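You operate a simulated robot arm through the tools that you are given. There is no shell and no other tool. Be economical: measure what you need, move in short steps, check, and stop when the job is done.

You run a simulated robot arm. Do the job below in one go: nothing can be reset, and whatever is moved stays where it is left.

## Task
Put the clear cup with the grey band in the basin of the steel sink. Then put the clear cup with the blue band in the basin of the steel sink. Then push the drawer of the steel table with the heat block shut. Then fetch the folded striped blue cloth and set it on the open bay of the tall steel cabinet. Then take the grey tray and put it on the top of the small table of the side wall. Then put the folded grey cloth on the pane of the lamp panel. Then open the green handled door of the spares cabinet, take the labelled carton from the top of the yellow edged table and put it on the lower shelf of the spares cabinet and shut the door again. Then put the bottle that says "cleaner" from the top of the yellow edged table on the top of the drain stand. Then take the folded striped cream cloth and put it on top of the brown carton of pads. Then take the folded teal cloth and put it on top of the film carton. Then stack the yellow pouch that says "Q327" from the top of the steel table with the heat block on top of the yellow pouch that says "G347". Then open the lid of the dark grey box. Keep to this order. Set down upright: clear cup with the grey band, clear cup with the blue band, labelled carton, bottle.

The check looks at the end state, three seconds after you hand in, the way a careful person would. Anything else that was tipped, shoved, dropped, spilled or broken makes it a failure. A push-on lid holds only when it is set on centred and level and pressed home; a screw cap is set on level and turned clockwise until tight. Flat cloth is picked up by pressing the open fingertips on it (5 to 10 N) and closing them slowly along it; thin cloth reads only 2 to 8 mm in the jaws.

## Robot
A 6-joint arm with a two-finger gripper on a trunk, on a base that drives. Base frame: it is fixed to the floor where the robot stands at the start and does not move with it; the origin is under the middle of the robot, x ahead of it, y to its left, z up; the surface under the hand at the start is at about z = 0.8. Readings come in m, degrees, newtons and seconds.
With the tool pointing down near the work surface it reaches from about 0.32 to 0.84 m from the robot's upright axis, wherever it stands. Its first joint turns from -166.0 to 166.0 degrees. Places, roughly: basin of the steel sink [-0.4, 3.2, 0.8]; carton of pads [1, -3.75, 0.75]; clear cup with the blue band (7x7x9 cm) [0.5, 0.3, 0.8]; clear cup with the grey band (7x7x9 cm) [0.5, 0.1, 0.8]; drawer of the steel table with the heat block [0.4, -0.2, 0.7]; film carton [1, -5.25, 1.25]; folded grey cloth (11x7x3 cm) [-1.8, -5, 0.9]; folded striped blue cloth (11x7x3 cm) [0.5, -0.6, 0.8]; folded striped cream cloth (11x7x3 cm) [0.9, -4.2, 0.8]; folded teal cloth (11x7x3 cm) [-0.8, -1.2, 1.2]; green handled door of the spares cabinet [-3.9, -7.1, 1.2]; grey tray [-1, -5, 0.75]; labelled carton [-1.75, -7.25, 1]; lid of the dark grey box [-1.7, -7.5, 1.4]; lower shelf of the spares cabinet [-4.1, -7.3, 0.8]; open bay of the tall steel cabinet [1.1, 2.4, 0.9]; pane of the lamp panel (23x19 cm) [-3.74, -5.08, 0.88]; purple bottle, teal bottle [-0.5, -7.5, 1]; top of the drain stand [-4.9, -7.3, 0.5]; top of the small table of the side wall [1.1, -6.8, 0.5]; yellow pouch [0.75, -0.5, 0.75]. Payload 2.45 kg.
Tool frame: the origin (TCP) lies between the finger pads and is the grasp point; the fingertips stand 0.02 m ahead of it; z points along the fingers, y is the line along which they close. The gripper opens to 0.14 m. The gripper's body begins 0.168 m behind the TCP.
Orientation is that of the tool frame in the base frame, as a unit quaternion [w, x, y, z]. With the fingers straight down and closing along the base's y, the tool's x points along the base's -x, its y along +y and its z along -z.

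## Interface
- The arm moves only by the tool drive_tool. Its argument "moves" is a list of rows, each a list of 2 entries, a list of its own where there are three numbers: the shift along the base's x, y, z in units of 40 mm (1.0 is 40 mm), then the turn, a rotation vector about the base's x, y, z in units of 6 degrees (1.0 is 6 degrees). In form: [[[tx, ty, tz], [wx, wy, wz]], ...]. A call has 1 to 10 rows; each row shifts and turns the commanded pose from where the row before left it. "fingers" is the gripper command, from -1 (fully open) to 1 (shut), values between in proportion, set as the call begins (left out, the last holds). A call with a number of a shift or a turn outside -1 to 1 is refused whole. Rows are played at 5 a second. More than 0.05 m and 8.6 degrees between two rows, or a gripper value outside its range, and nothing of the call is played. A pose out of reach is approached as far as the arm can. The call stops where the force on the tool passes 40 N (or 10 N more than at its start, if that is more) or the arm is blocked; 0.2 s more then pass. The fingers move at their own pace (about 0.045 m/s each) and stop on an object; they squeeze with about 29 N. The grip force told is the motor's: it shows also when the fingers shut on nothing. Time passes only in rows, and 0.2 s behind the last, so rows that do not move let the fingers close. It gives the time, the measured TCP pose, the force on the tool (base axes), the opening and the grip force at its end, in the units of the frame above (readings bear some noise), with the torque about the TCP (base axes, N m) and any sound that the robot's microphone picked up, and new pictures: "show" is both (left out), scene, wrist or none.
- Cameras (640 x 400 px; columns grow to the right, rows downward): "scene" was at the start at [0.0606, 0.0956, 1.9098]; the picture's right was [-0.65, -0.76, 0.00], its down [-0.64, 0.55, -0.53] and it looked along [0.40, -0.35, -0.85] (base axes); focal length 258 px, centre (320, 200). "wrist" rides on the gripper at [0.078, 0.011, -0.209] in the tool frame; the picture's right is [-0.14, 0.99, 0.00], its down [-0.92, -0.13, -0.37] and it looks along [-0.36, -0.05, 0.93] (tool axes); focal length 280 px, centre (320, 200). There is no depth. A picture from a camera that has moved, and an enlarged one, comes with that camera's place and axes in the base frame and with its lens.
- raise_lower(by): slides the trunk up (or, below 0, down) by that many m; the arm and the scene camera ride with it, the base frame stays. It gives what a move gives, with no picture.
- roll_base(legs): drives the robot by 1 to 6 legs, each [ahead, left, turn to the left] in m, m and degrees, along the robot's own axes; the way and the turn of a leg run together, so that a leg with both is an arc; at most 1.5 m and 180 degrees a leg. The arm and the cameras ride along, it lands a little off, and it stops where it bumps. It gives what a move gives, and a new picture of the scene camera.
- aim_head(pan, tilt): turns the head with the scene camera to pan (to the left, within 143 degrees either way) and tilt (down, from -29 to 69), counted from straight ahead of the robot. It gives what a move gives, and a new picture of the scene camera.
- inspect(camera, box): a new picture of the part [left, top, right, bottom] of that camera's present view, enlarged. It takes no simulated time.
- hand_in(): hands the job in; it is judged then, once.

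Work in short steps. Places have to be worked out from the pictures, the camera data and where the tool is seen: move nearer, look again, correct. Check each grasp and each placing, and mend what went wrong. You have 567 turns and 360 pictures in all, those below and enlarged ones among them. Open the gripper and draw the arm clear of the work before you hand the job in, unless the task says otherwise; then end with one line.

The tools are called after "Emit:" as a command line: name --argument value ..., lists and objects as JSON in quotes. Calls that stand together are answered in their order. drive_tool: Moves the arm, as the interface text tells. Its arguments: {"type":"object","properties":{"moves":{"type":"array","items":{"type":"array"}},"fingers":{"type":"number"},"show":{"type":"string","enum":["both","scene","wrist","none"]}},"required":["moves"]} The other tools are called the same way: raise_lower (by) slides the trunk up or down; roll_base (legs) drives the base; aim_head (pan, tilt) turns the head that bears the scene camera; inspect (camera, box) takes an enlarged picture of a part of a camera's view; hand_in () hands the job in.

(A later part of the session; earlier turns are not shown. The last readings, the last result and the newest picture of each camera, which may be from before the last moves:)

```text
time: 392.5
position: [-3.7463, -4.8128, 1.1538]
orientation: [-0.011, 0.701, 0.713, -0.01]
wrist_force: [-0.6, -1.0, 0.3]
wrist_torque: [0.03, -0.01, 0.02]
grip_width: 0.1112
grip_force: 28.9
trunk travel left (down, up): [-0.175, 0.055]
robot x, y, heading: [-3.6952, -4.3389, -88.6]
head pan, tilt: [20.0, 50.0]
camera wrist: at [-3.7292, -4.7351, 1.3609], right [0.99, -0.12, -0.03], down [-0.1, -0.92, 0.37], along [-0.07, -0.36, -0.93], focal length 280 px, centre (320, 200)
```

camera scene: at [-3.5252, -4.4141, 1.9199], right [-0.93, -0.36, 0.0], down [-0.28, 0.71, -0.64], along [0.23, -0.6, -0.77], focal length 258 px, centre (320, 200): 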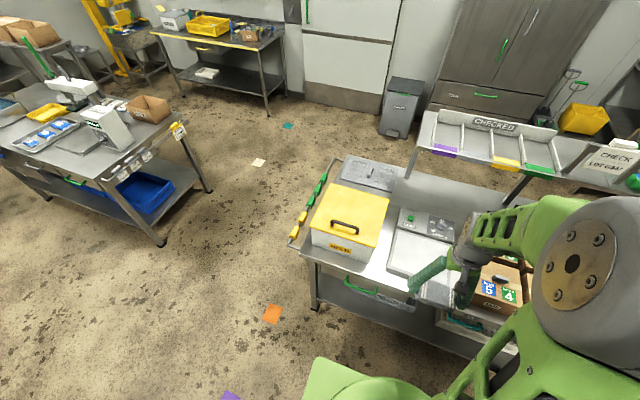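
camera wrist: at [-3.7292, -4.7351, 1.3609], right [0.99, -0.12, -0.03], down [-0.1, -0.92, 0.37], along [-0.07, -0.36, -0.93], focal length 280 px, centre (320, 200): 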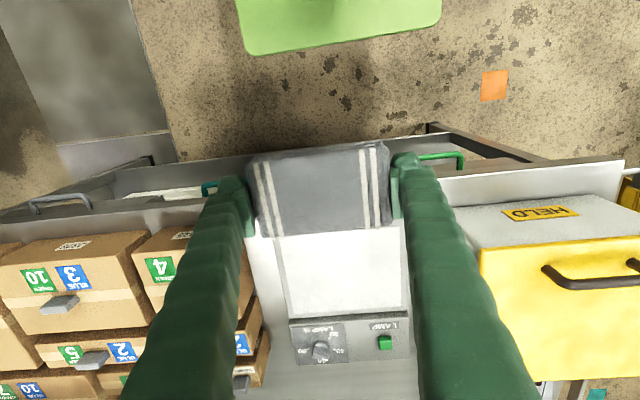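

Pane centre ≈(-3.735, -5.08). Moving over it and descending to z≈0.95.

Emit:
drive_tool --moves '[[[0.06, -0.95, 0], [0, 0, 0]], [[0.06, -0.95, 0], [0, 0, 0]], [[0.06, -0.95, 0], [0, 0, 0]], [[0.06, -0.95, 0], [0, 0, 0]], [[0, -0.95, 0], [0, 0, 0]], [[0, -0.95, -0.6], [0, 0, 0]], [[0, -0.95, -0.9], [0, 0, 0]], [[0, 0, -0.9], [0, 0, 0]], [[0, 0, -0.9], [0, 0, 0]], [[0, 0, -0.9], [0, 0, 0]]]' --fingers 1 --show "wrist"

```text
refused: row 7 steps farther than a row can; nothing moved
```

The combined step was too long; splitting it.

Emit:
drive_tool --moves '[[[0.06, -0.95, 0], [0, 0, 0]], [[0.06, -0.95, 0], [0, 0, 0]], [[0.06, -0.95, 0], [0, 0, 0]], [[0.06, -0.95, 0], [0, 0, 0]], [[0, -0.95, 0], [0, 0, 0]], [[0, -0.95, -0.6], [0, 0, 0]], [[0, -0.95, -0.6], [0, 0, 0]], [[0, 0, -0.95], [0, 0, 0]], [[0, 0, -0.95], [0, 0, 0]], [[0, 0, -0.95], [0, 0, 0]]]' --fingers 1 --show "wrist"

```text
time: 394.7
position: [-3.7354, -5.0805, 0.9889]
orientation: [-0.011, 0.701, 0.713, -0.01]
wrist_force: [-0.3, -0.2, -0.2]
wrist_torque: [0.05, 0.03, 0.02]
grip_width: 0.1112
grip_force: 29.3
trunk travel left (down, up): [-0.175, 0.055]
robot x, y, heading: [-3.6903, -4.334, -88.7]
head pan, tilt: [20.0, 50.0]
camera wrist: at [-3.7179, -5.0021, 1.1959], right [0.99, -0.12, -0.03], down [-0.1, -0.92, 0.37], along [-0.07, -0.36, -0.93], focal length 280 px, centre (320, 200)
```

wrist: 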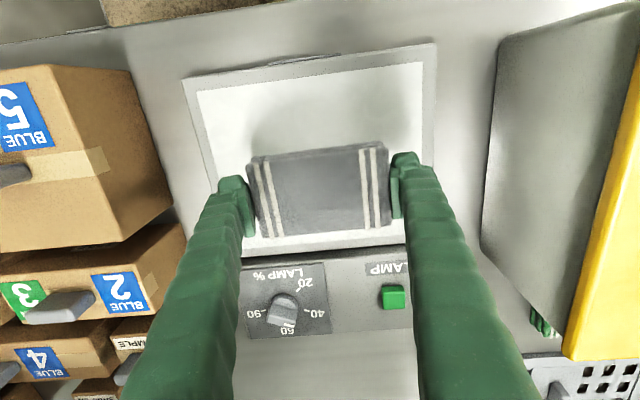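

The pane is right below, centre ≈(-3.741, -5.07). Lowering to contact.

Emit:
drive_tool --moves '[[[-0.1, 0.2, -0.8], [0, 0, 0]], [[0, 0, -0.6], [0, 0, 0]], [[0, 0, -0.25], [0, 0, 0]], [[0, 0, -0.15], [0, 0, 0]], [[0, 0, -0.12], [0, 0, 0]]]' --fingers 1 --show "none"

```text
time: 395.9
position: [-3.7399, -5.0694, 0.9159]
orientation: [-0.01, 0.702, 0.712, -0.011]
wrist_force: [-0.5, 0.0, -0.6]
wrist_torque: [0.01, 0.0, 0.02]
grip_width: 0.1114
grip_force: 28.6
trunk travel left (down, up): [-0.175, 0.055]
robot x, y, heading: [-3.6907, -4.3377, -88.6]
head pan, tilt: [20.0, 50.0]
```

Continuing in 3 mm steps.

Emit:
drive_tool --moves '[[[0, 0, -0.08], [0, 0, 0]], [[0, 0, -0.08], [0, 0, 0]], [[0, 0, -0.08], [0, 0, 0]], [[0, 0, -0.08], [0, 0, 0]]]' --fingers 1 --show "wrist"

```text
time: 396.8
position: [-3.74, -5.0728, 0.9108]
orientation: [-0.009, 0.701, 0.713, -0.013]
wrist_force: [0.5, 6.4, 19.1]
wrist_torque: [0.16, 0.26, -0.06]
grip_width: 0.1116
grip_force: 29.0
trunk travel left (down, up): [-0.175, 0.055]
robot x, y, heading: [-3.6885, -4.338, -88.5]
head pan, tilt: [20.0, 50.0]
stopped in row 4: the force on the tool passed its limit at 43 N (the readings are from after the stop); the commanded pose is now the measured one
camera wrist: at [-3.7232, -4.9931, 1.1177], right [0.99, -0.12, -0.03], down [-0.1, -0.92, 0.38], along [-0.07, -0.37, -0.93], focal length 280 px, centre (320, 200)
```

wrist: 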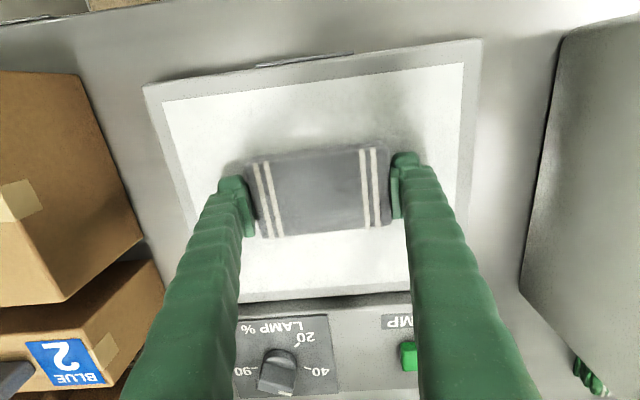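

Contact with the pane. Easing, opening, and rising.

Emit:
drive_tool --moves '[[[0, 0, 0.08], [0, 0, 0]], [[0, 0, 0], [0, 0, 0]], [[0, 0, 0], [0, 0, 0]]]' --fingers -0.9 --show "none"

Emit:
drive_tool --moves '[[[0, 0, 0.5], [0, 0, 0]], [[0, 0, 0.9], [0, 0, 0]], [[0, 0, 0.9], [0, 0, 0]], [[0, 0, 0.9], [0, 0, 0]], [[0, 0, 0.9], [0, 0, 0]], [[0, 0.7, 0.7], [0, 0, 0]], [[0, 0.9, 0.5], [0, 0, 0]], [[0, 0.9, 0], [0, 0, 0]], [[0, 0.9, 0], [0, 0, 0]], [[0, 0.9, 0], [0, 0, 0]]]' --fingers -0.9 --show "wrist"

```text
time: 397.6
position: [-3.7388, -5.0721, 0.9101]
orientation: [-0.01, 0.701, 0.713, -0.012]
wrist_force: [0.3, 1.0, 0.4]
wrist_torque: [0.01, -0.02, -0.02]
grip_width: 0.1331
grip_force: 0.1
trunk travel left (down, up): [-0.175, 0.055]
robot x, y, heading: [-3.695, -4.3368, -88.7]
head pan, tilt: [20.0, 50.0]
```

```text
time: 399.8
position: [-3.7417, -4.9004, 1.1245]
orientation: [-0.011, 0.701, 0.713, -0.012]
wrist_force: [-0.6, 0.1, 0.6]
wrist_torque: [-0.07, 0.02, 0.03]
grip_width: 0.1329
grip_force: 0.1
trunk travel left (down, up): [-0.175, 0.055]
robot x, y, heading: [-3.6932, -4.3344, -88.6]
head pan, tilt: [20.0, 50.0]
camera wrist: at [-3.7256, -4.8216, 1.3305], right [0.99, -0.12, -0.03], down [-0.1, -0.92, 0.37], along [-0.07, -0.37, -0.93], focal length 280 px, centre (320, 200)
```

wrist: 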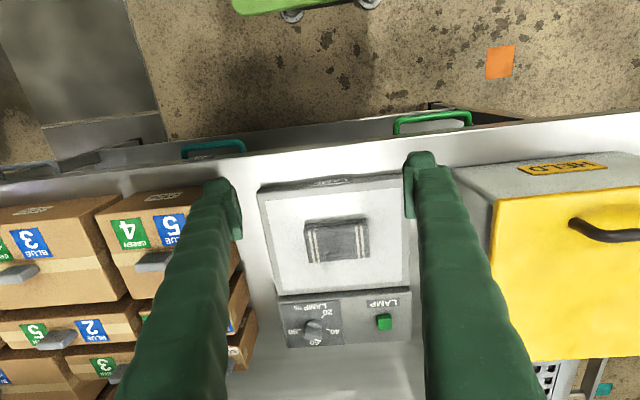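

Grey cloth rests on the pane. Driving round the table's end to the front of the spares cabinet.

Emit:
roll_base --legs '[[0.0, 0.6, -1.4], [0, 0.52, 0], [1.0, 0, 0], [1.0, 0, 0]]'

Emit:
aim_head --pan -50 --tilt 30

```text
time: 419.7
position: [-2.6576, -6.8715, 1.1222]
orientation: [-0.01, 0.711, 0.703, -0.012]
wrist_force: [-0.4, -0.2, 0.3]
wrist_torque: [0.04, -0.01, 0.01]
grip_width: 0.1333
grip_force: 0.0
trunk travel left (down, up): [-0.175, 0.055]
robot x, y, heading: [-2.5965, -6.3071, -90.5]
head pan, tilt: [20.0, 50.0]
camera scene: at [-2.4275, -6.3917, 1.9199], right [-0.94, -0.34, 0.0], down [-0.26, 0.72, -0.64], along [0.22, -0.6, -0.77], focal length 258 px, centre (320, 200)
```

scene: 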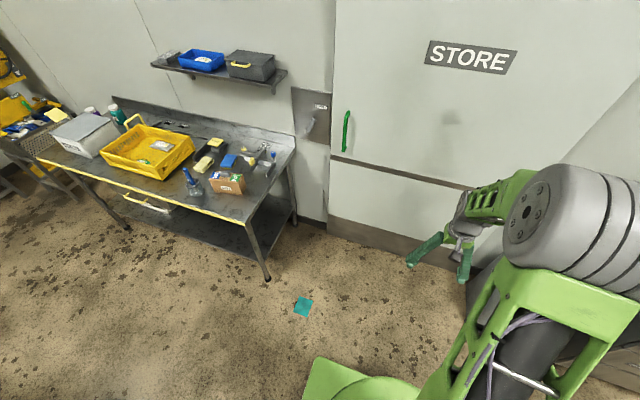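

```text
time: 421.1
position: [-2.6587, -6.8709, 1.1227]
orientation: [-0.011, 0.712, 0.702, -0.011]
wrist_force: [-0.3, 0.4, 0.3]
wrist_torque: [0.01, 0.01, 0.02]
grip_width: 0.1328
grip_force: 0.2
trunk travel left (down, up): [-0.175, 0.055]
robot x, y, heading: [-2.5899, -6.3093, -90.2]
head pan, tilt: [-50.0, 30.0]
camera scene: at [-2.523, -6.3766, 1.9494], right [-0.64, 0.77, 0.0], down [0.38, 0.32, -0.87], along [-0.67, -0.55, -0.5], focal length 258 px, centre (320, 200)
```

scene: 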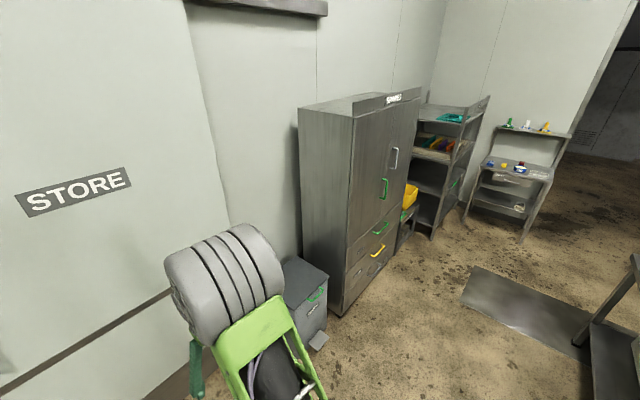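

I see the cabinet: green vertical handle on the left door at about (-4.05, -7.05, z 1.12); carton and bottle are on the yellow-edged table. Moving right to stand in front of the cabinet.

Emit:
roll_base --legs '[[0.0, -0.7, 0], [0.0, -0.6, 0]]'

Emit:
aim_head --pan 0 --tilt 35

```text
time: 432.9
position: [-3.9454, -6.878, 1.1242]
orientation: [-0.011, 0.708, 0.707, -0.011]
wrist_force: [0.0, -1.0, -0.3]
wrist_torque: [-0.01, 0.02, 0.02]
grip_width: 0.1331
grip_force: 0.1
trunk travel left (down, up): [-0.175, 0.055]
robot x, y, heading: [-3.8854, -6.3141, -89.7]
head pan, tilt: [-50.0, 30.0]
camera scene: at [-3.8142, -6.3813, 1.9495], right [-0.65, 0.76, 0.0], down [0.38, 0.32, -0.87], along [-0.66, -0.56, -0.5], focal length 258 px, centre (320, 200)
```

scene: 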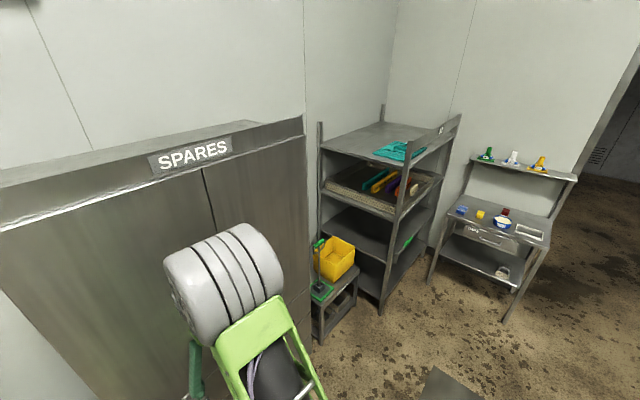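

```text
time: 434.1
position: [-3.9437, -6.8779, 1.1235]
orientation: [-0.01, 0.708, 0.706, -0.012]
wrist_force: [-0.2, -0.4, -0.1]
wrist_torque: [0.0, 0.04, -0.04]
grip_width: 0.1332
grip_force: 0.1
trunk travel left (down, up): [-0.175, 0.055]
robot x, y, heading: [-3.8831, -6.3149, -89.8]
head pan, tilt: [0.0, 35.0]
camera scene: at [-3.7446, -6.4109, 1.9417], right [-1.0, 0.0, 0.0], down [0.0, 0.57, -0.82], along [0.0, -0.82, -0.57], focal length 258 px, centre (320, 200)
```

scene: 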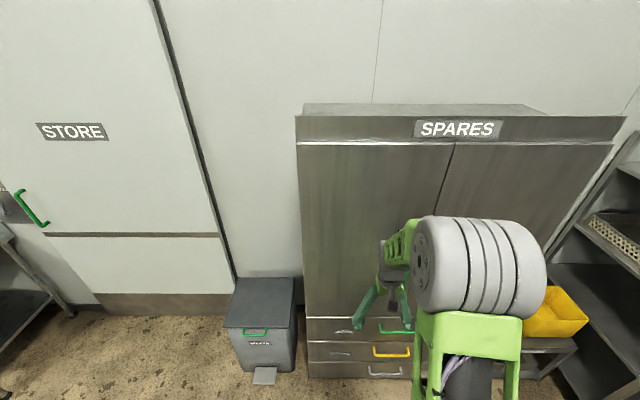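

Left door spans x −3.68 (hinge) to −4.13. Backing up slightly, then pitching the hand toward horizontal to see the handle.

Emit:
roll_base --legs '[[-0.15, -0.1, 0]]'

Emit:
drive_tool --moves '[[[0, -0.8, 0], [0, 0, 0]], [[0, -0.8, 0], [-1, 0, 0]], [[0, -0.8, 0], [-1, 0, 0]], [[0, -0.5, 0], [-1, 0, 0]], [[0, 0, 0], [-1, 0, 0]], [[0, 0, 0], [-1, 0, 0]], [[0, 0, 0], [-1, 0, 0]], [[0, 0, 0], [-1, 0, 0]], [[0, 0, 0], [-1, 0, 0]], [[0, 0, 0], [-1, 0, 0]]]' --fingers -0.4 --show "wrist"

```text
time: 435.6
position: [-4.0487, -6.7297, 1.123]
orientation: [-0.009, 0.71, 0.704, -0.011]
wrist_force: [-0.7, -0.2, 0.3]
wrist_torque: [-0.06, -0.02, 0.0]
grip_width: 0.1328
grip_force: 0.1
trunk travel left (down, up): [-0.175, 0.055]
robot x, y, heading: [-3.985, -6.1629, -89.7]
head pan, tilt: [0.0, 35.0]
camera scene: at [-3.847, -6.262, 1.9418], right [-1.0, 0.0, 0.0], down [0.0, 0.57, -0.82], along [0.0, -0.82, -0.57], focal length 258 px, centre (320, 200)
```

scene: 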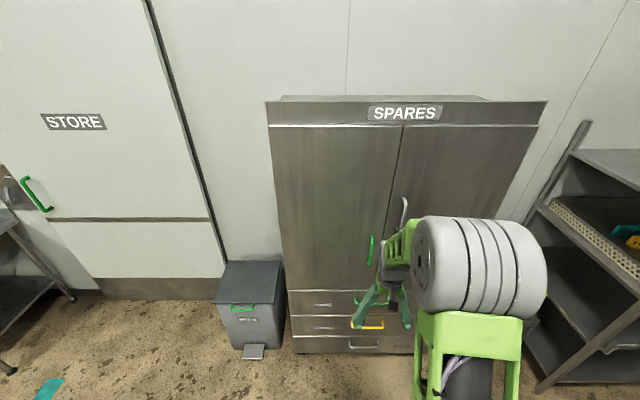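

```text
time: 437.8
position: [-4.0498, -6.8471, 1.1221]
orientation: [0.313, 0.637, 0.622, -0.33]
wrist_force: [-0.1, -0.7, -0.5]
wrist_torque: [0.02, 0.04, 0.0]
grip_width: 0.0981
grip_force: 0.1
out of reach, approached as far as the arm can: row 6
trunk travel left (down, up): [-0.175, 0.055]
robot x, y, heading: [-3.9829, -6.1678, -89.9]
head pan, tilt: [0.0, 35.0]
camera wrist: at [-4.031, -6.633, 1.1799], right [0.99, -0.11, 0.1], down [-0.12, -0.24, 0.96], along [-0.08, -0.97, -0.25], focal length 280 px, centre (320, 200)
```

wrist: 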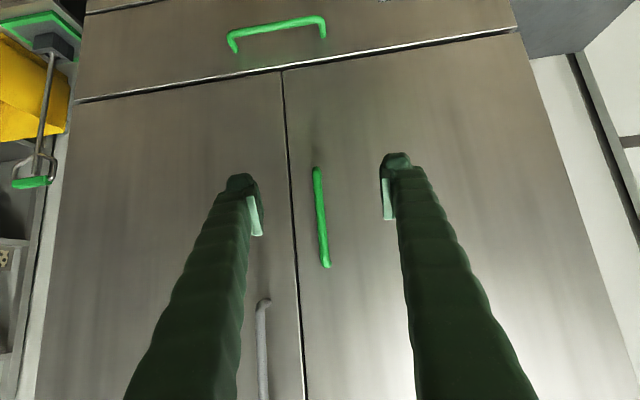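

The green bar handle is at x≈-4.067, z 1.02–1.17. Pitching the rest to horizontal and aligning x, with 6 cm opening.

Emit:
drive_tool --moves '[[[-0.2, 0, 0], [-1, 0, 0]], [[-0.2, 0, 0], [-1, 0, 0]], [[0, 0, -0.2], [-1, 0, 0]], [[0, 0, -0.2], [-1, 0, 0]], [[0, 0, 0], [-1, 0, 0]]]' --fingers 0.14 --show "both"

```text
time: 439.0
position: [-4.0646, -6.8476, 1.1081]
orientation: [0.468, 0.534, 0.515, -0.481]
wrist_force: [-1.0, -0.7, -0.1]
wrist_torque: [-0.01, -0.01, 0.0]
grip_width: 0.0604
grip_force: 0.0
trunk travel left (down, up): [-0.175, 0.055]
robot x, y, heading: [-3.9872, -6.1652, -89.9]
head pan, tilt: [0.0, 35.0]
camera scene: at [-3.8462, -6.2639, 1.9416], right [-1.0, 0.0, 0.0], down [0.0, 0.57, -0.82], along [0.0, -0.82, -0.57], focal length 258 px, centre (320, 200)
camera wrist: at [-4.0451, -6.632, 1.0492], right [0.99, -0.05, 0.14], down [-0.12, 0.28, 0.95], along [-0.08, -0.96, 0.27], focal length 280 px, centre (320, 200)
```

scene: 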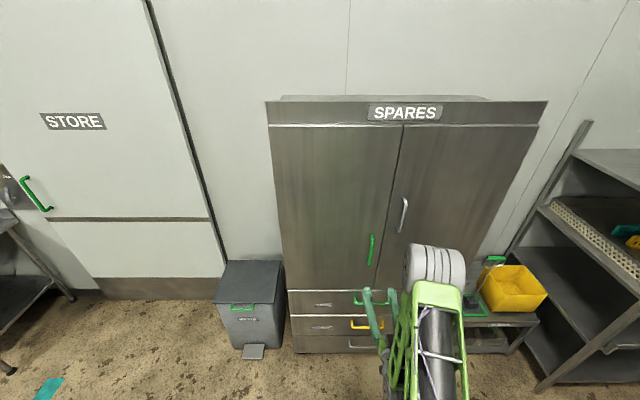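
wrist: 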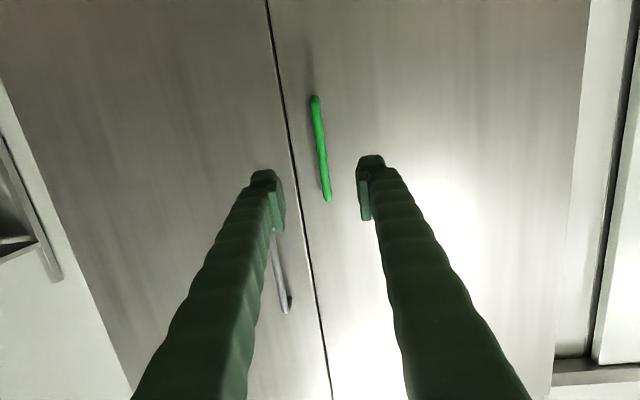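

Triangulated handle: x≈-4.07, y≈-7.06, z 1.02–1.17. Advancing the open fingers round the bar.

Emit:
drive_tool --moves '[[[0, -0.9, -0.1], [0, 0, 0]], [[-0.1, -0.9, -0.1], [0, 0, 0]], [[0, -0.9, -0.1], [0, 0, 0]], [[0, -0.9, -0.1], [0, 0, 0]], [[0, -0.9, 0], [0, 0, 0]]]' --fingers 0.14 --show "wrist"

```text
time: 440.2
position: [-4.0635, -7.0279, 1.0911]
orientation: [0.467, 0.534, 0.516, -0.48]
wrist_force: [0.3, -0.7, 0.2]
wrist_torque: [0.0, -0.01, 0.01]
grip_width: 0.0602
grip_force: 0.2
trunk travel left (down, up): [-0.175, 0.055]
robot x, y, heading: [-3.9837, -6.1657, -90.0]
head pan, tilt: [0.0, 35.0]
camera wrist: at [-4.0452, -6.8124, 1.0338], right [0.99, -0.04, 0.14], down [-0.12, 0.28, 0.95], along [-0.08, -0.96, 0.27], focal length 280 px, centre (320, 200)
```

wrist: 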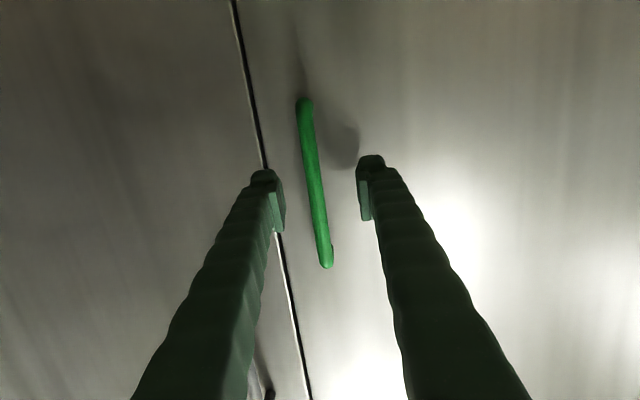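

Bar is between the fingers. Advancing 3 cm more and closing.

Emit:
drive_tool --moves '[[[0, -0.4, 0], [0, 0, 0]], [[0, -0.35, 0], [0, 0, 0]]]' --fingers 0.14 --show "none"

Emit:
drive_tool --moves '[[[0, 0, 0], [0, 0, 0]], [[0, 0, 0], [0, 0, 0]], [[0, 0, 0], [0, 0, 0]], [[0, 0, 0], [0, 0, 0]]]' --fingers 1 --show "wrist"

```text
time: 440.8
position: [-4.0665, -7.0563, 1.0905]
orientation: [0.467, 0.534, 0.516, -0.48]
wrist_force: [-0.3, -0.2, 0.6]
wrist_torque: [-0.01, -0.02, -0.01]
grip_width: 0.0602
grip_force: 0.1
trunk travel left (down, up): [-0.175, 0.055]
robot x, y, heading: [-3.9865, -6.1603, -90.2]
head pan, tilt: [0.0, 35.0]
```

```text
time: 441.8
position: [-4.0695, -7.0553, 1.0907]
orientation: [0.466, 0.536, 0.514, -0.481]
wrist_force: [-12.5, 1.5, -1.4]
wrist_torque: [0.05, 0.37, 0.0]
grip_width: 0.0094
grip_force: 29.4
trunk travel left (down, up): [-0.175, 0.055]
robot x, y, heading: [-3.9855, -6.165, -90.2]
head pan, tilt: [0.0, 35.0]
camera wrist: at [-4.0499, -6.8409, 1.033], right [0.99, -0.05, 0.14], down [-0.12, 0.28, 0.95], along [-0.09, -0.96, 0.27], focal length 280 px, centre (320, 200)
```

wrist: 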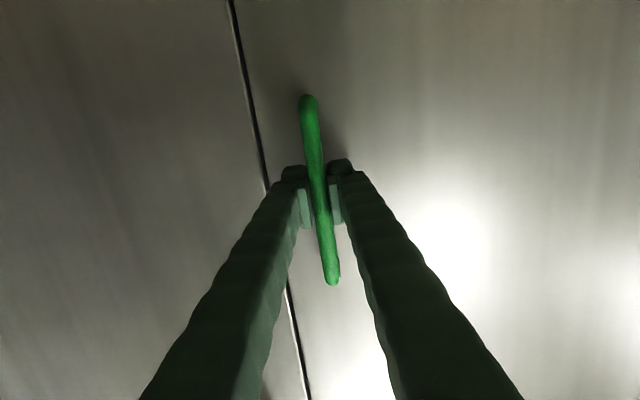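

Bar gripped (9 mm). Pulling along the door's arc (hinge x≈-3.69), turning the hand with it.

Emit:
drive_tool --moves '[[[0.07, 0.49, 0], [0, 0, -0.5]], [[0.09, 0.49, 0], [0, 0, -0.5]], [[0.13, 0.48, 0], [0, 0, -0.5]], [[0.13, 0.48, 0], [0, 0, -0.5]]]' --fingers 1 --show "wrist"

```text
time: 442.8
position: [-4.0521, -6.9786, 1.0905]
orientation: [0.415, 0.585, 0.457, -0.525]
wrist_force: [-8.7, 4.6, 5.3]
wrist_torque: [0.62, 0.46, 0.1]
grip_width: 0.0094
grip_force: 36.9
trunk travel left (down, up): [-0.175, 0.055]
robot x, y, heading: [-3.9838, -6.163, -89.9]
head pan, tilt: [0.0, 35.0]
camera wrist: at [-3.9889, -6.7716, 1.0327], right [0.96, -0.25, 0.14], down [-0.06, 0.3, 0.95], along [-0.28, -0.92, 0.27], focal length 280 px, centre (320, 200)
```

wrist: 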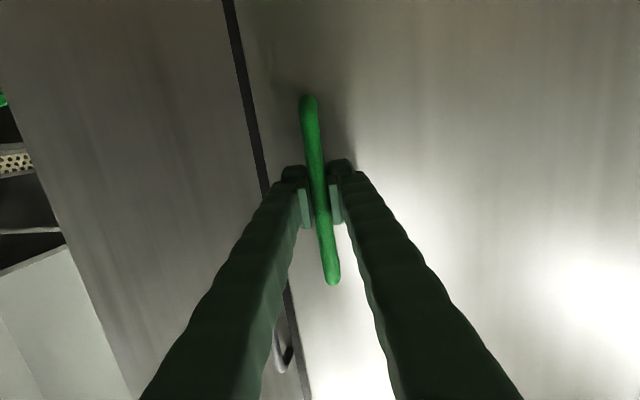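

The door moves. Continuing to ~36°.

Emit:
drive_tool --moves '[[[0.36, 0.935, 0], [0, 0, -1]], [[0.455, 0.89, 0], [0, 0, -1]], [[0.545, 0.84, 0], [0, 0, -1]], [[0.63, 0.78, 0], [0, 0, -1]]]' --fingers 1 --show "both"

```text
time: 443.8
position: [-3.9719, -6.8386, 1.0898]
orientation: [0.297, 0.666, 0.324, -0.602]
wrist_force: [-11.3, 11.2, 24.6]
wrist_torque: [0.23, 0.63, -0.03]
grip_width: 0.0095
grip_force: 35.9
trunk travel left (down, up): [-0.175, 0.055]
robot x, y, heading: [-3.9865, -6.1664, -90.0]
head pan, tilt: [0.0, 35.0]
camera scene: at [-3.8466, -6.2584, 1.9422], right [-1.0, 0.0, 0.0], down [0.0, 0.57, -0.82], along [0.0, -0.82, -0.57], focal length 258 px, centre (320, 200)
camera wrist: at [-3.8286, -6.6752, 1.0313], right [0.77, -0.62, 0.14], down [0.06, 0.3, 0.95], along [-0.63, -0.73, 0.27], focal length 280 px, centre (320, 200)
```

scene: 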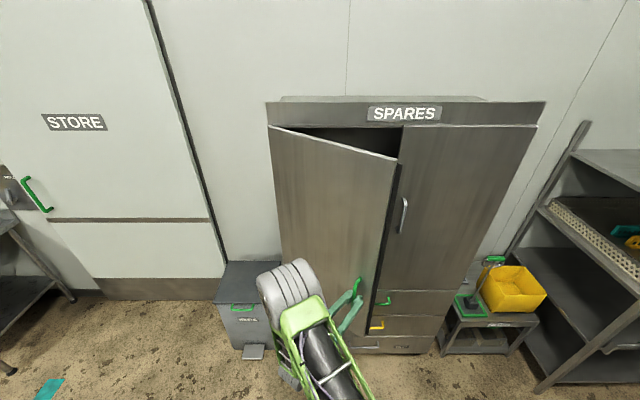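
wrist: 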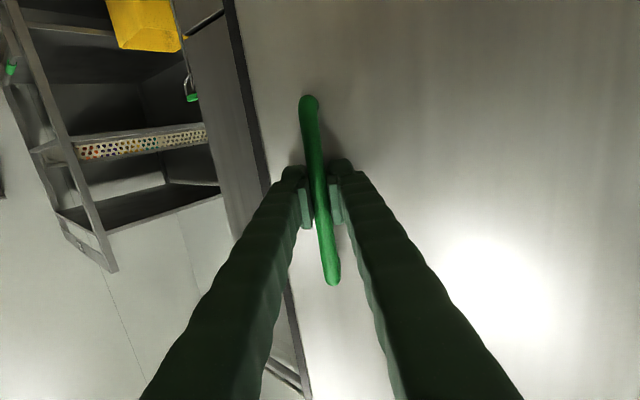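

Door ~36° open. Continuing two more increments, watching force.

Emit:
drive_tool --moves '[[[0.71, 0.71, -0.05], [0, 0, -1]], [[0.78, 0.63, -0.05], [0, 0, -1]]]' --fingers 1 --show "none"

```text
time: 444.4
position: [-3.9144, -6.7873, 1.0849]
orientation: [0.232, 0.697, 0.253, -0.63]
wrist_force: [-10.3, 14.4, 22.5]
wrist_torque: [0.05, 0.73, 0.03]
grip_width: 0.0093
grip_force: 36.9
trunk travel left (down, up): [-0.175, 0.055]
robot x, y, heading: [-3.9885, -6.1665, -90.1]
head pan, tilt: [0.0, 35.0]
```

Emit:
drive_tool --moves '[[[0.84, 0.545, 0], [0, 0, -1]], [[0.89, 0.455, 0], [0, 0, -1]], [[0.935, 0.36, 0], [0, 0, -1]]]' --fingers 1 --show "both"

```text
time: 445.3
position: [-3.8096, -6.7307, 1.085]
orientation: [0.127, 0.728, 0.143, -0.658]
wrist_force: [-5.2, 11.4, 5.3]
wrist_torque: [-0.44, 1.06, 0.06]
grip_width: 0.0093
grip_force: 36.3
trunk travel left (down, up): [-0.175, 0.055]
robot x, y, heading: [-3.987, -6.1664, -90.4]
head pan, tilt: [0.0, 35.0]
stopped in row 3: the force on the tool passed its limit at 43 N (the readings are from after the stop); the commanded pose is now the measured one
camera scene: at [-3.8476, -6.261, 1.9418], right [-1.0, 0.0, 0.0], down [0.0, 0.57, -0.82], along [0.0, -0.82, -0.57], focal length 258 px, centre (320, 200)
camera wrist: at [-3.6051, -6.6584, 1.0264], right [0.36, -0.92, 0.13], down [0.21, 0.22, 0.95], along [-0.91, -0.32, 0.27], focal length 280 px, centre (320, 200)
```

scene: 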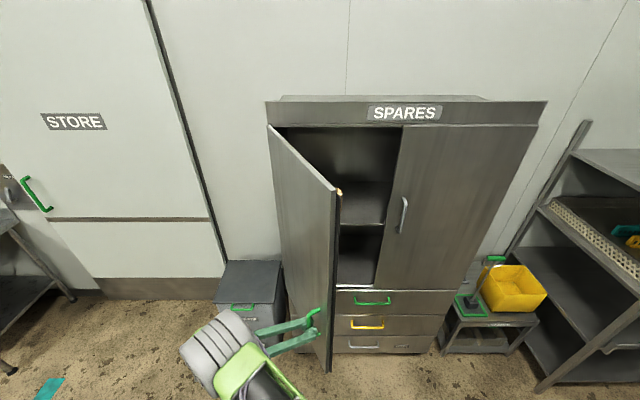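
wrist: 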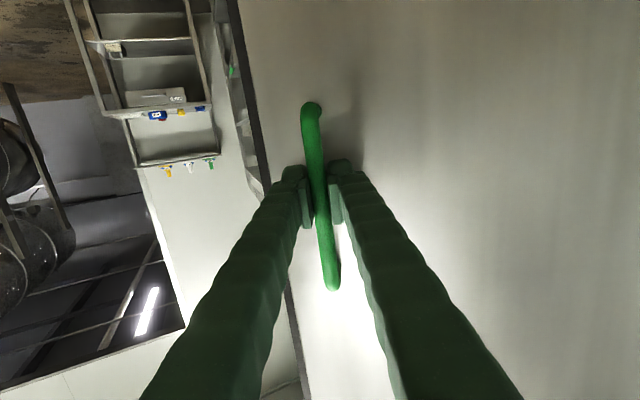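

Door ~70° open, which leaves the bay accessible. Releasing the handle and backing the hand out along its axis.

Emit:
drive_tool --moves '[[[0, 0, 0], [0, 0, 0]], [[0, 0, 0], [0, 0, 0]], [[0, 0, 0], [0, 0, 0]]]' --fingers 0.14 --show "none"

Emit:
drive_tool --moves '[[[0.7, 0.28, 0], [0, 0, 0]], [[0.8, 0.3, 0], [0, 0, 0]], [[0.8, 0.3, 0], [0, 0, 0]]]' --fingers 0.14 --show "both"

```text
time: 446.1
position: [-3.809, -6.7321, 1.0827]
orientation: [0.129, 0.729, 0.145, -0.657]
wrist_force: [-1.0, 0.2, -0.5]
wrist_torque: [0.04, -0.02, 0.02]
grip_width: 0.0603
grip_force: 0.2
trunk travel left (down, up): [-0.175, 0.055]
robot x, y, heading: [-3.9815, -6.1649, -90.0]
head pan, tilt: [0.0, 35.0]
```

```text
time: 446.9
position: [-3.7154, -6.696, 1.0812]
orientation: [0.129, 0.728, 0.145, -0.657]
wrist_force: [-0.5, -0.5, -0.4]
wrist_torque: [0.0, 0.02, 0.02]
grip_width: 0.0601
grip_force: 0.0
trunk travel left (down, up): [-0.175, 0.055]
robot x, y, heading: [-3.9883, -6.1652, -89.9]
head pan, tilt: [0.0, 35.0]
camera scene: at [-3.8456, -6.2626, 1.9416], right [-1.0, 0.0, 0.0], down [0.0, 0.57, -0.82], along [0.0, -0.82, -0.57], focal length 258 px, centre (320, 200)
camera wrist: at [-3.5106, -6.6245, 1.0236], right [0.36, -0.92, 0.13], down [0.2, 0.22, 0.95], along [-0.91, -0.32, 0.27], focal length 280 px, centre (320, 200)
```

scene: 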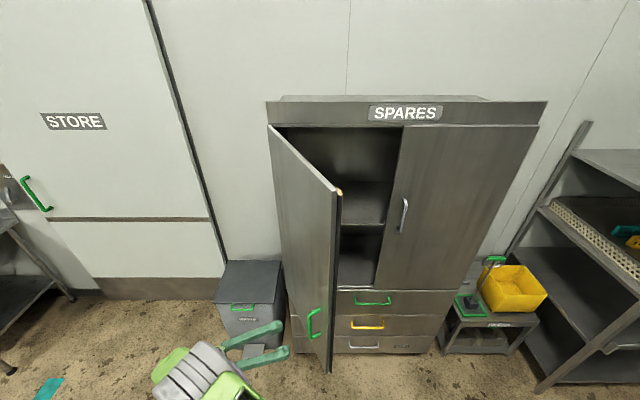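
wrist: 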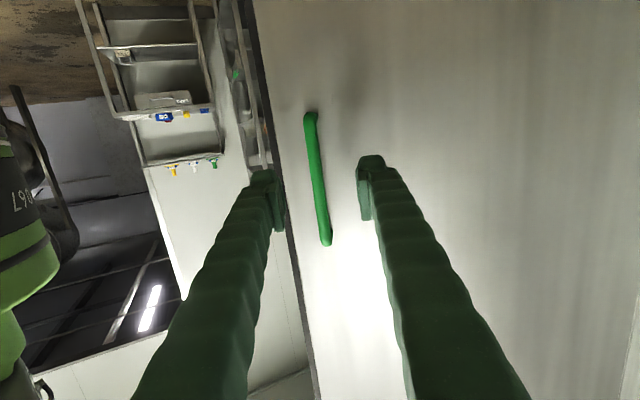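

The door stays. Zooming at the cabinet interior and the drain stand for planning.

Emit:
inspect --camera "scene" --box '[310, 120, 430, 300]'

Emit:
inspect --camera "scene" --box '[430, 230, 560, 360]'

```text
2.22 times, centred on (370, 210) of scene
camera zoom: at [-3.8456, -6.2626, 1.9416], right [-1.0, 0.0, 0.0], down [0.0, 0.57, -0.82], along [0.0, -0.82, -0.57], focal length 573 px, centre (209, 178)
```

zoom: 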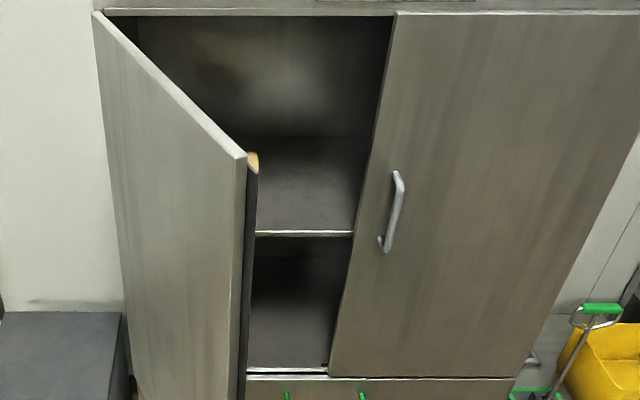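

```text
3.08 times, centred on (495, 295) of scene
camera zoom: at [-3.8456, -6.2626, 1.9416], right [-1.0, 0.0, 0.0], down [0.0, 0.57, -0.82], along [0.0, -0.82, -0.57], focal length 794 px, centre (-218, -92)
```

zoom: 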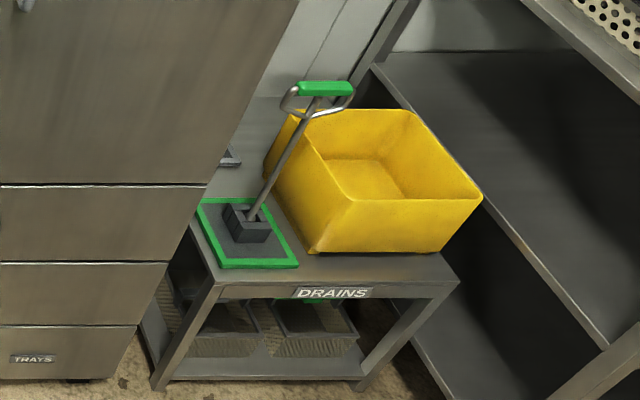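

The lower shelf is empty; the drain stand has a bucket and a plunger mat, limited free space. Returning the hand to a down pose before going for the carton.

Emit:
drive_tool --moves '[[[0.3, 0, 0.3], [0.37, -0.92, 0]], [[0.3, 0, 0.3], [0.37, -0.92, 0]], [[0.3, 0, 0.3], [0.37, -0.92, 0]], [[0, 0, 0.3], [0.37, -0.92, 0]], [[0, 0, 0.3], [0.37, -0.92, 0]], [[0, 0, 0.3], [0.37, -0.92, 0]], [[0, 0, 0], [0.37, -0.92, 0]], [[0, 0, 0], [0.37, -0.92, 0]], [[0, 0, 0], [0.37, -0.92, 0]], [[0, 0, 0], [0.37, -0.92, 0]]]' --fingers 0 --show "none"

Emit:
drive_tool --moves '[[[0, 0, 0], [0.37, -0.92, 0]], [[0, 0, 0], [0.37, -0.92, 0]], [[0, 0, 0], [0.37, -0.92, 0]], [[0, 0, 0], [0.37, -0.92, 0]]]' --fingers 0 --show "both"

```text
time: 449.1
position: [-3.6806, -6.6969, 1.1551]
orientation: [0.044, 0.959, 0.189, -0.207]
wrist_force: [0.0, 0.4, 0.5]
wrist_torque: [0.0, -0.05, 0.0]
grip_width: 0.0703
grip_force: 0.1
trunk travel left (down, up): [-0.175, 0.055]
robot x, y, heading: [-3.981, -6.168, -90.0]
head pan, tilt: [0.0, 35.0]
```

```text
time: 450.1
position: [-3.6794, -6.697, 1.1559]
orientation: [0.029, 0.975, 0.191, -0.112]
wrist_force: [-0.7, 0.7, -1.0]
wrist_torque: [0.02, 0.02, -0.01]
grip_width: 0.0699
grip_force: 0.1
out of reach, approached as far as the arm can: row 3, 4
trunk travel left (down, up): [-0.175, 0.055]
robot x, y, heading: [-3.9838, -6.1618, -89.9]
head pan, tilt: [0.0, 35.0]
camera scene: at [-3.8463, -6.263, 1.9417], right [-1.0, 0.0, 0.0], down [0.0, 0.57, -0.82], along [0.0, -0.82, -0.57], focal length 258 px, centre (320, 200)
camera wrist: at [-3.5611, -6.658, 1.3398], right [0.25, -0.97, 0.04], down [-0.8, -0.18, 0.57], along [-0.54, -0.18, -0.82], focal length 280 px, centre (320, 200)
```

scene: 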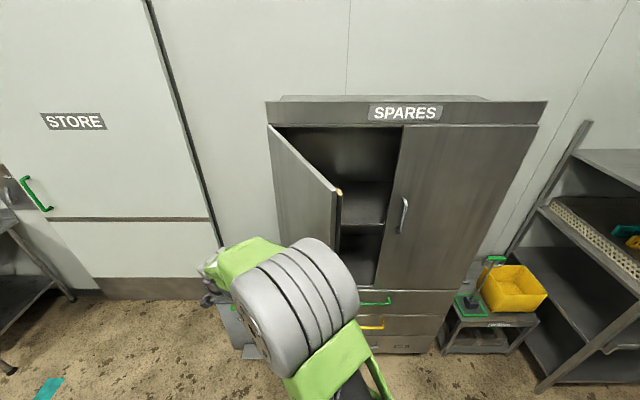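
wrist: 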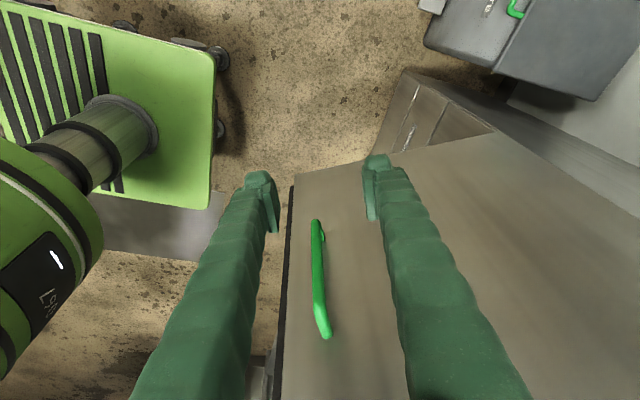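

Driving left (+x) to the yellow-edged table for the carton.

Emit:
roll_base --legs '[[0, 1.1, 0], [0.1, 1.05, 0]]'

Emit:
drive_tool --moves '[[[-0.6, 0, 0], [0.3, -0.8, 0]], [[-0.6, 0, 0], [0.3, -0.8, 0]], [[-0.6, 0, 0], [0, 0, 1]], [[-0.6, 0, 0], [0, 0, 1]], [[-0.6, 0, 0], [0, 0, 1]], [[-0.6, 0, 0], [0, 0, 1]], [[-0.6, 0, 0], [0, 0, 1]], [[-0.6, 0, 0], [0, 0, 1]], [[-0.6, 0, 0], [0, 0, 1]], [[-0.6, 0, 0], [0, 0, 1]]]' --fingers 0 --show "both"

```text
time: 469.0
position: [-1.5537, -6.7929, 1.1547]
orientation: [0.029, 0.975, 0.188, -0.112]
wrist_force: [-0.7, 0.0, 0.5]
wrist_torque: [-0.03, 0.02, 0.03]
grip_width: 0.0701
grip_force: 0.0
trunk travel left (down, up): [-0.175, 0.055]
robot x, y, heading: [-1.8588, -6.2594, -90.3]
head pan, tilt: [0.0, 35.0]
camera scene: at [-1.7183, -6.3585, 1.9416], right [-1.0, 0.01, 0.0], down [0.0, 0.57, -0.82], along [0.0, -0.82, -0.57], focal length 258 px, centre (320, 200)
```

scene: 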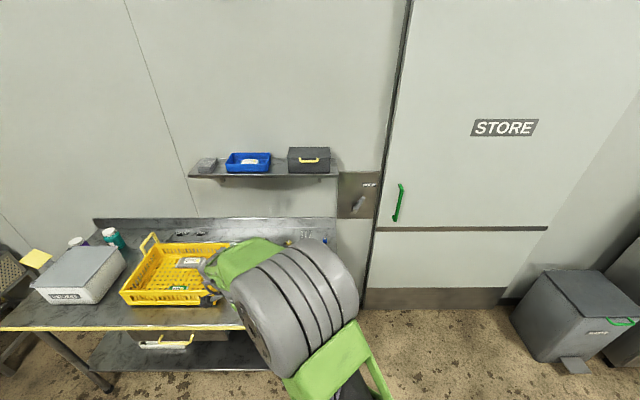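

```text
time: 471.2
position: [-1.7876, -6.755, 1.0847]
orientation: [0.078, 0.817, 0.568, -0.064]
wrist_force: [0.0, -0.4, 0.4]
wrist_torque: [-0.02, -0.05, 0.04]
grip_width: 0.07
grip_force: 0.0
out of reach, approached as far as the arm can: row 1, 2, 6, 7, 8, 9, 10
trunk travel left (down, up): [-0.175, 0.055]
robot x, y, heading: [-1.8567, -6.2554, -90.1]
head pan, tilt: [0.0, 35.0]
camera scene: at [-1.7192, -6.3583, 1.9417], right [-1.0, 0.01, 0.0], down [0.0, 0.57, -0.82], along [0.0, -0.82, -0.57], focal length 258 px, centre (320, 200)
camera wrist: at [-1.7465, -6.6457, 1.2741], right [0.88, -0.46, 0.08], down [-0.43, -0.73, 0.53], along [-0.19, -0.5, -0.84], focal length 280 px, centre (320, 200)
```

scene: 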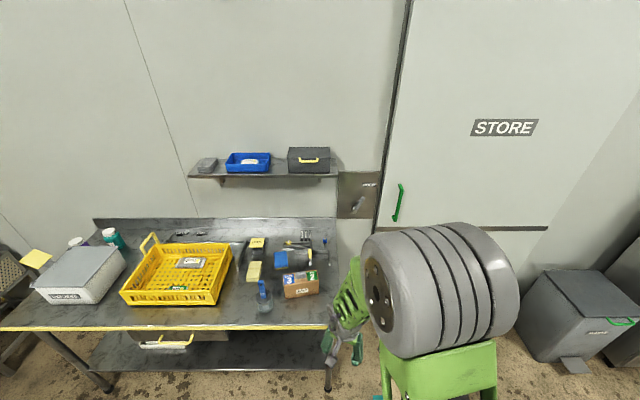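
wrist: 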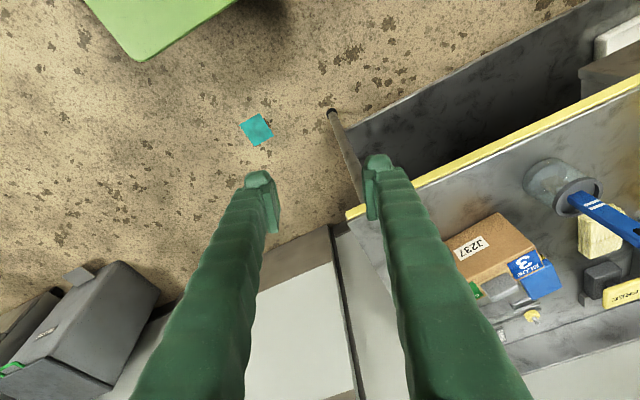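

The carton (label "J237") is at about (-1.63, -7.11). Re-orienting the hand (yaw) and moving to a better viewing pose.

Emit:
drive_tool --moves '[[[0.5, -0.4, 0.5], [0, 0, 0.85]], [[0.5, -0.4, 0.5], [0, 0, 0.85]], [[0.5, -0.4, 0.5], [0, 0, 0.85]], [[0.5, -0.4, 0.5], [0, 0, 0.85]], [[0.5, 0, 0], [0.5, 0, 0]], [[0.5, 0, 0], [0.5, 0, 0]]]' --fingers -0.5 --show "both"

```text
time: 472.6
position: [-1.643, -6.7695, 1.093]
orientation: [0.053, 0.707, 0.702, -0.07]
wrist_force: [0.3, 0.5, 0.0]
wrist_torque: [0.02, 0.03, 0.0]
grip_width: 0.1052
grip_force: 0.0
out of reach, approached as far as the arm can: row 1, 2, 3, 4, 5, 6
trunk travel left (down, up): [-0.175, 0.055]
robot x, y, heading: [-1.8579, -6.2597, -90.3]
head pan, tilt: [0.0, 35.0]
camera scene: at [-1.7179, -6.3586, 1.9416], right [-1.0, 0.01, 0.0], down [0.0, 0.57, -0.82], along [0.0, -0.82, -0.57], focal length 258 px, centre (320, 200)
camera wrist: at [-1.6253, -6.6578, 1.2845], right [0.99, -0.15, 0.0], down [-0.12, -0.84, 0.52], along [-0.08, -0.52, -0.85], focal length 280 px, centre (320, 200)
```

scene: 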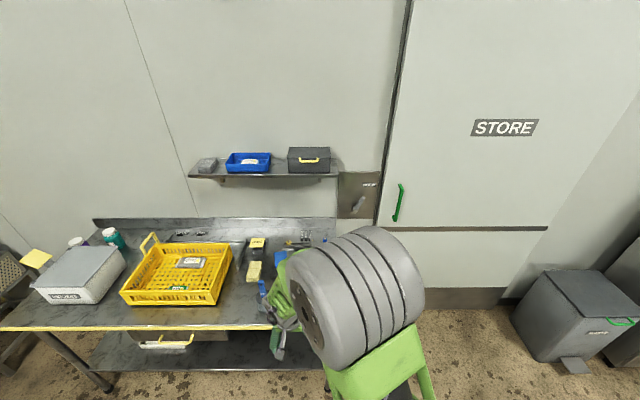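
wrist: 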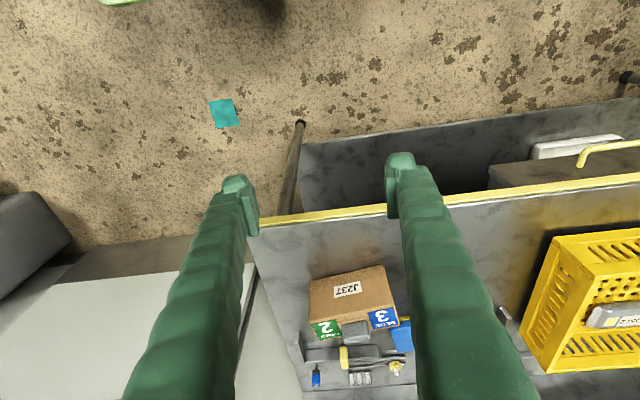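

Approaching closer with the base (0.2 m ahead, 0.2 m left).

Emit:
roll_base --legs '[[0.18, 0.2, 0.3]]'

Emit:
drive_tool --moves '[[[-0.5, 0, 0.3], [0.3, 0, 0]], [[-0.5, 0, 0.3], [0.3, 0, 0]], [[-0.5, 0, 0.3], [0.3, 0, 0]]]' --fingers -0.5 --show "wrist"

```text
time: 474.9
position: [-1.4396, -6.9437, 1.0935]
orientation: [0.053, 0.704, 0.704, -0.07]
wrist_force: [0.5, -0.2, 0.0]
wrist_torque: [0.03, 0.06, 0.01]
grip_width: 0.1052
grip_force: 0.0
trunk travel left (down, up): [-0.175, 0.055]
robot x, y, heading: [-1.6595, -6.4373, -90.0]
head pan, tilt: [0.0, 35.0]
camera scene: at [-1.518, -6.5323, 1.9416], right [-1.0, 0.0, 0.0], down [0.0, 0.57, -0.82], along [0.0, -0.82, -0.57], focal length 258 px, centre (320, 200)
```

scene: 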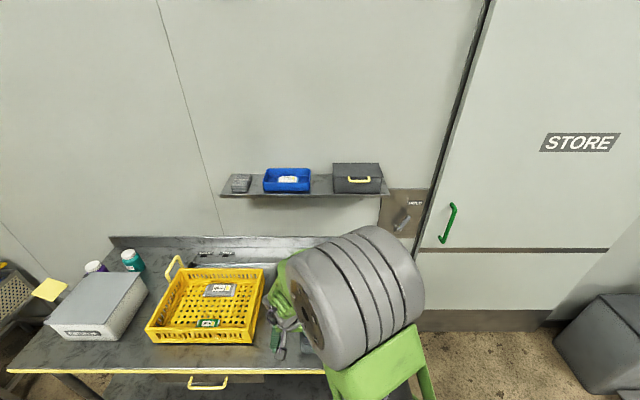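

```text
time: 475.7
position: [-1.5032, -6.9222, 1.0932]
orientation: [0.019, 0.706, 0.705, -0.067]
wrist_force: [-0.6, 0.5, -0.2]
wrist_torque: [-0.01, -0.05, 0.03]
grip_width: 0.1048
grip_force: 0.1
out of reach, approached as far as the arm can: row 1, 2, 3
trunk travel left (down, up): [-0.175, 0.055]
robot x, y, heading: [-1.6572, -6.4321, -89.7]
head pan, tilt: [0.0, 35.0]
camera wrist: at [-1.4766, -6.8187, 1.2891], right [0.99, -0.14, -0.05], down [-0.1, -0.87, 0.49], along [-0.11, -0.48, -0.87], focal length 280 px, centre (320, 200)
```

wrist: 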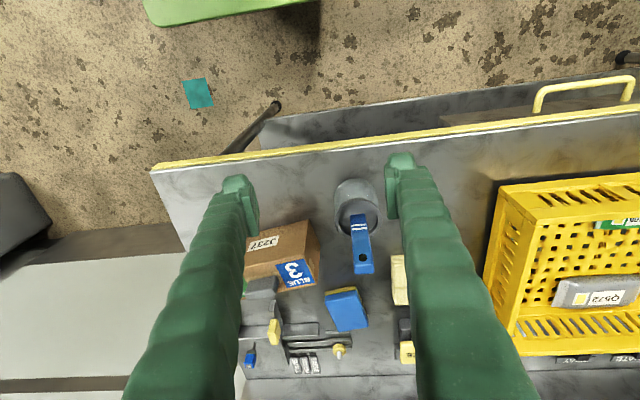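

Extending outward over the table to see if the arm moves freely there, shifting toward the carton.

Emit:
drive_tool --moves '[[[-0.6, -0.5, 0], [0.3, 0, 0]], [[-0.6, -0.5, 0], [0.3, 0, 0]], [[-0.6, -0.5, 0], [0, 0, 0]], [[-0.6, 0, 0.4], [0, 0, 0]], [[0, 0, 0.4], [0, 0, 0]]]' --fingers -0.5 --show "both"

```text
time: 476.9
position: [-1.6014, -6.951, 1.0785]
orientation: [-0.007, 0.705, 0.706, -0.065]
wrist_force: [-0.4, -0.4, 0.2]
wrist_torque: [-0.04, -0.02, -0.01]
grip_width: 0.1051
grip_force: 0.1
out of reach, approached as far as the arm can: row 1, 2, 3, 4, 5
trunk travel left (down, up): [-0.175, 0.055]
robot x, y, heading: [-1.6556, -6.4348, -89.8]
head pan, tilt: [0.0, 35.0]
camera scene: at [-1.5186, -6.5309, 1.9417], right [-1.0, 0.0, 0.0], down [0.0, 0.57, -0.82], along [0.0, -0.82, -0.57], focal length 258 px, centre (320, 200)
camera wrist: at [-1.569, -6.856, 1.2769], right [0.99, -0.14, -0.09], down [-0.08, -0.89, 0.45], along [-0.14, -0.44, -0.89], focal length 280 px, centre (320, 200)
```

scene: 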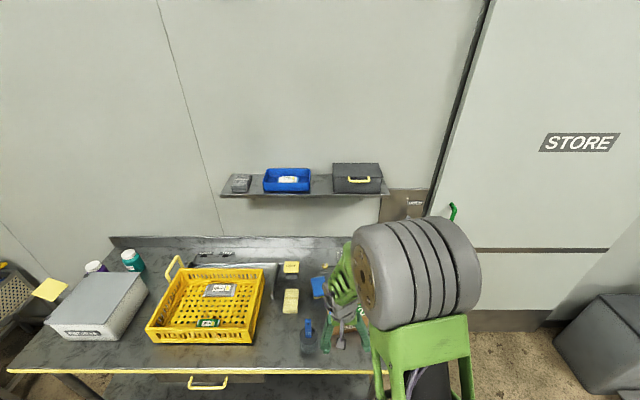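
wrist: 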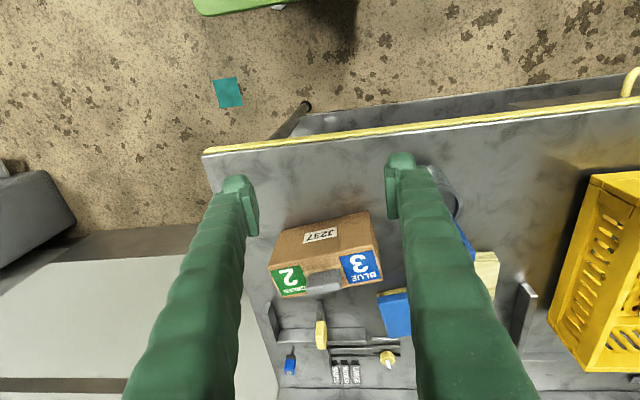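

Something in the wrist is at a limit. Testing a move outward with a small levelling turn.

Emit:
drive_tool --moves '[[[0, -0.8, 0], [0.2, -0.25, 0]], [[0, -0.8, 0], [0.2, -0.25, 0]], [[0, -0.4, 0], [0.2, -0.25, 0]], [[0, 0, 0], [0.2, -0.25, 0]]]' --fingers -0.5 --show "wrist"

```text
time: 477.9
position: [-1.6029, -6.9946, 1.0512]
orientation: [-0.011, 0.704, 0.707, -0.063]
wrist_force: [1.1, -0.6, 0.4]
wrist_torque: [0.04, -0.02, 0.02]
grip_width: 0.1053
grip_force: 0.1
out of reach, approached as far as the arm can: row 1, 2, 3
trunk travel left (down, up): [-0.175, 0.055]
robot x, y, heading: [-1.6542, -6.4333, -89.8]
head pan, tilt: [0.0, 35.0]
camera wrist: at [-1.5705, -6.9012, 1.2511], right [0.99, -0.14, -0.1], down [-0.08, -0.89, 0.45], along [-0.15, -0.43, -0.89], focal length 280 px, centre (320, 200)
```

wrist: 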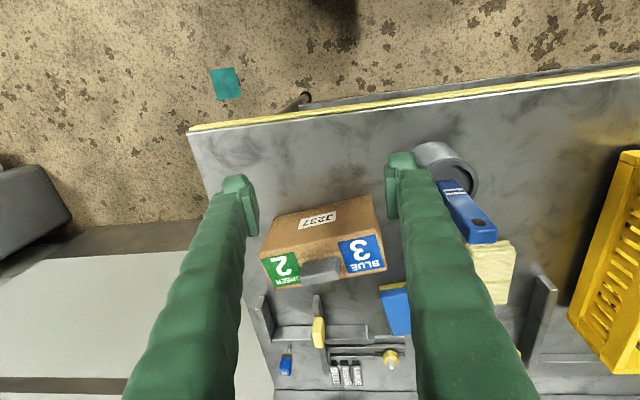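

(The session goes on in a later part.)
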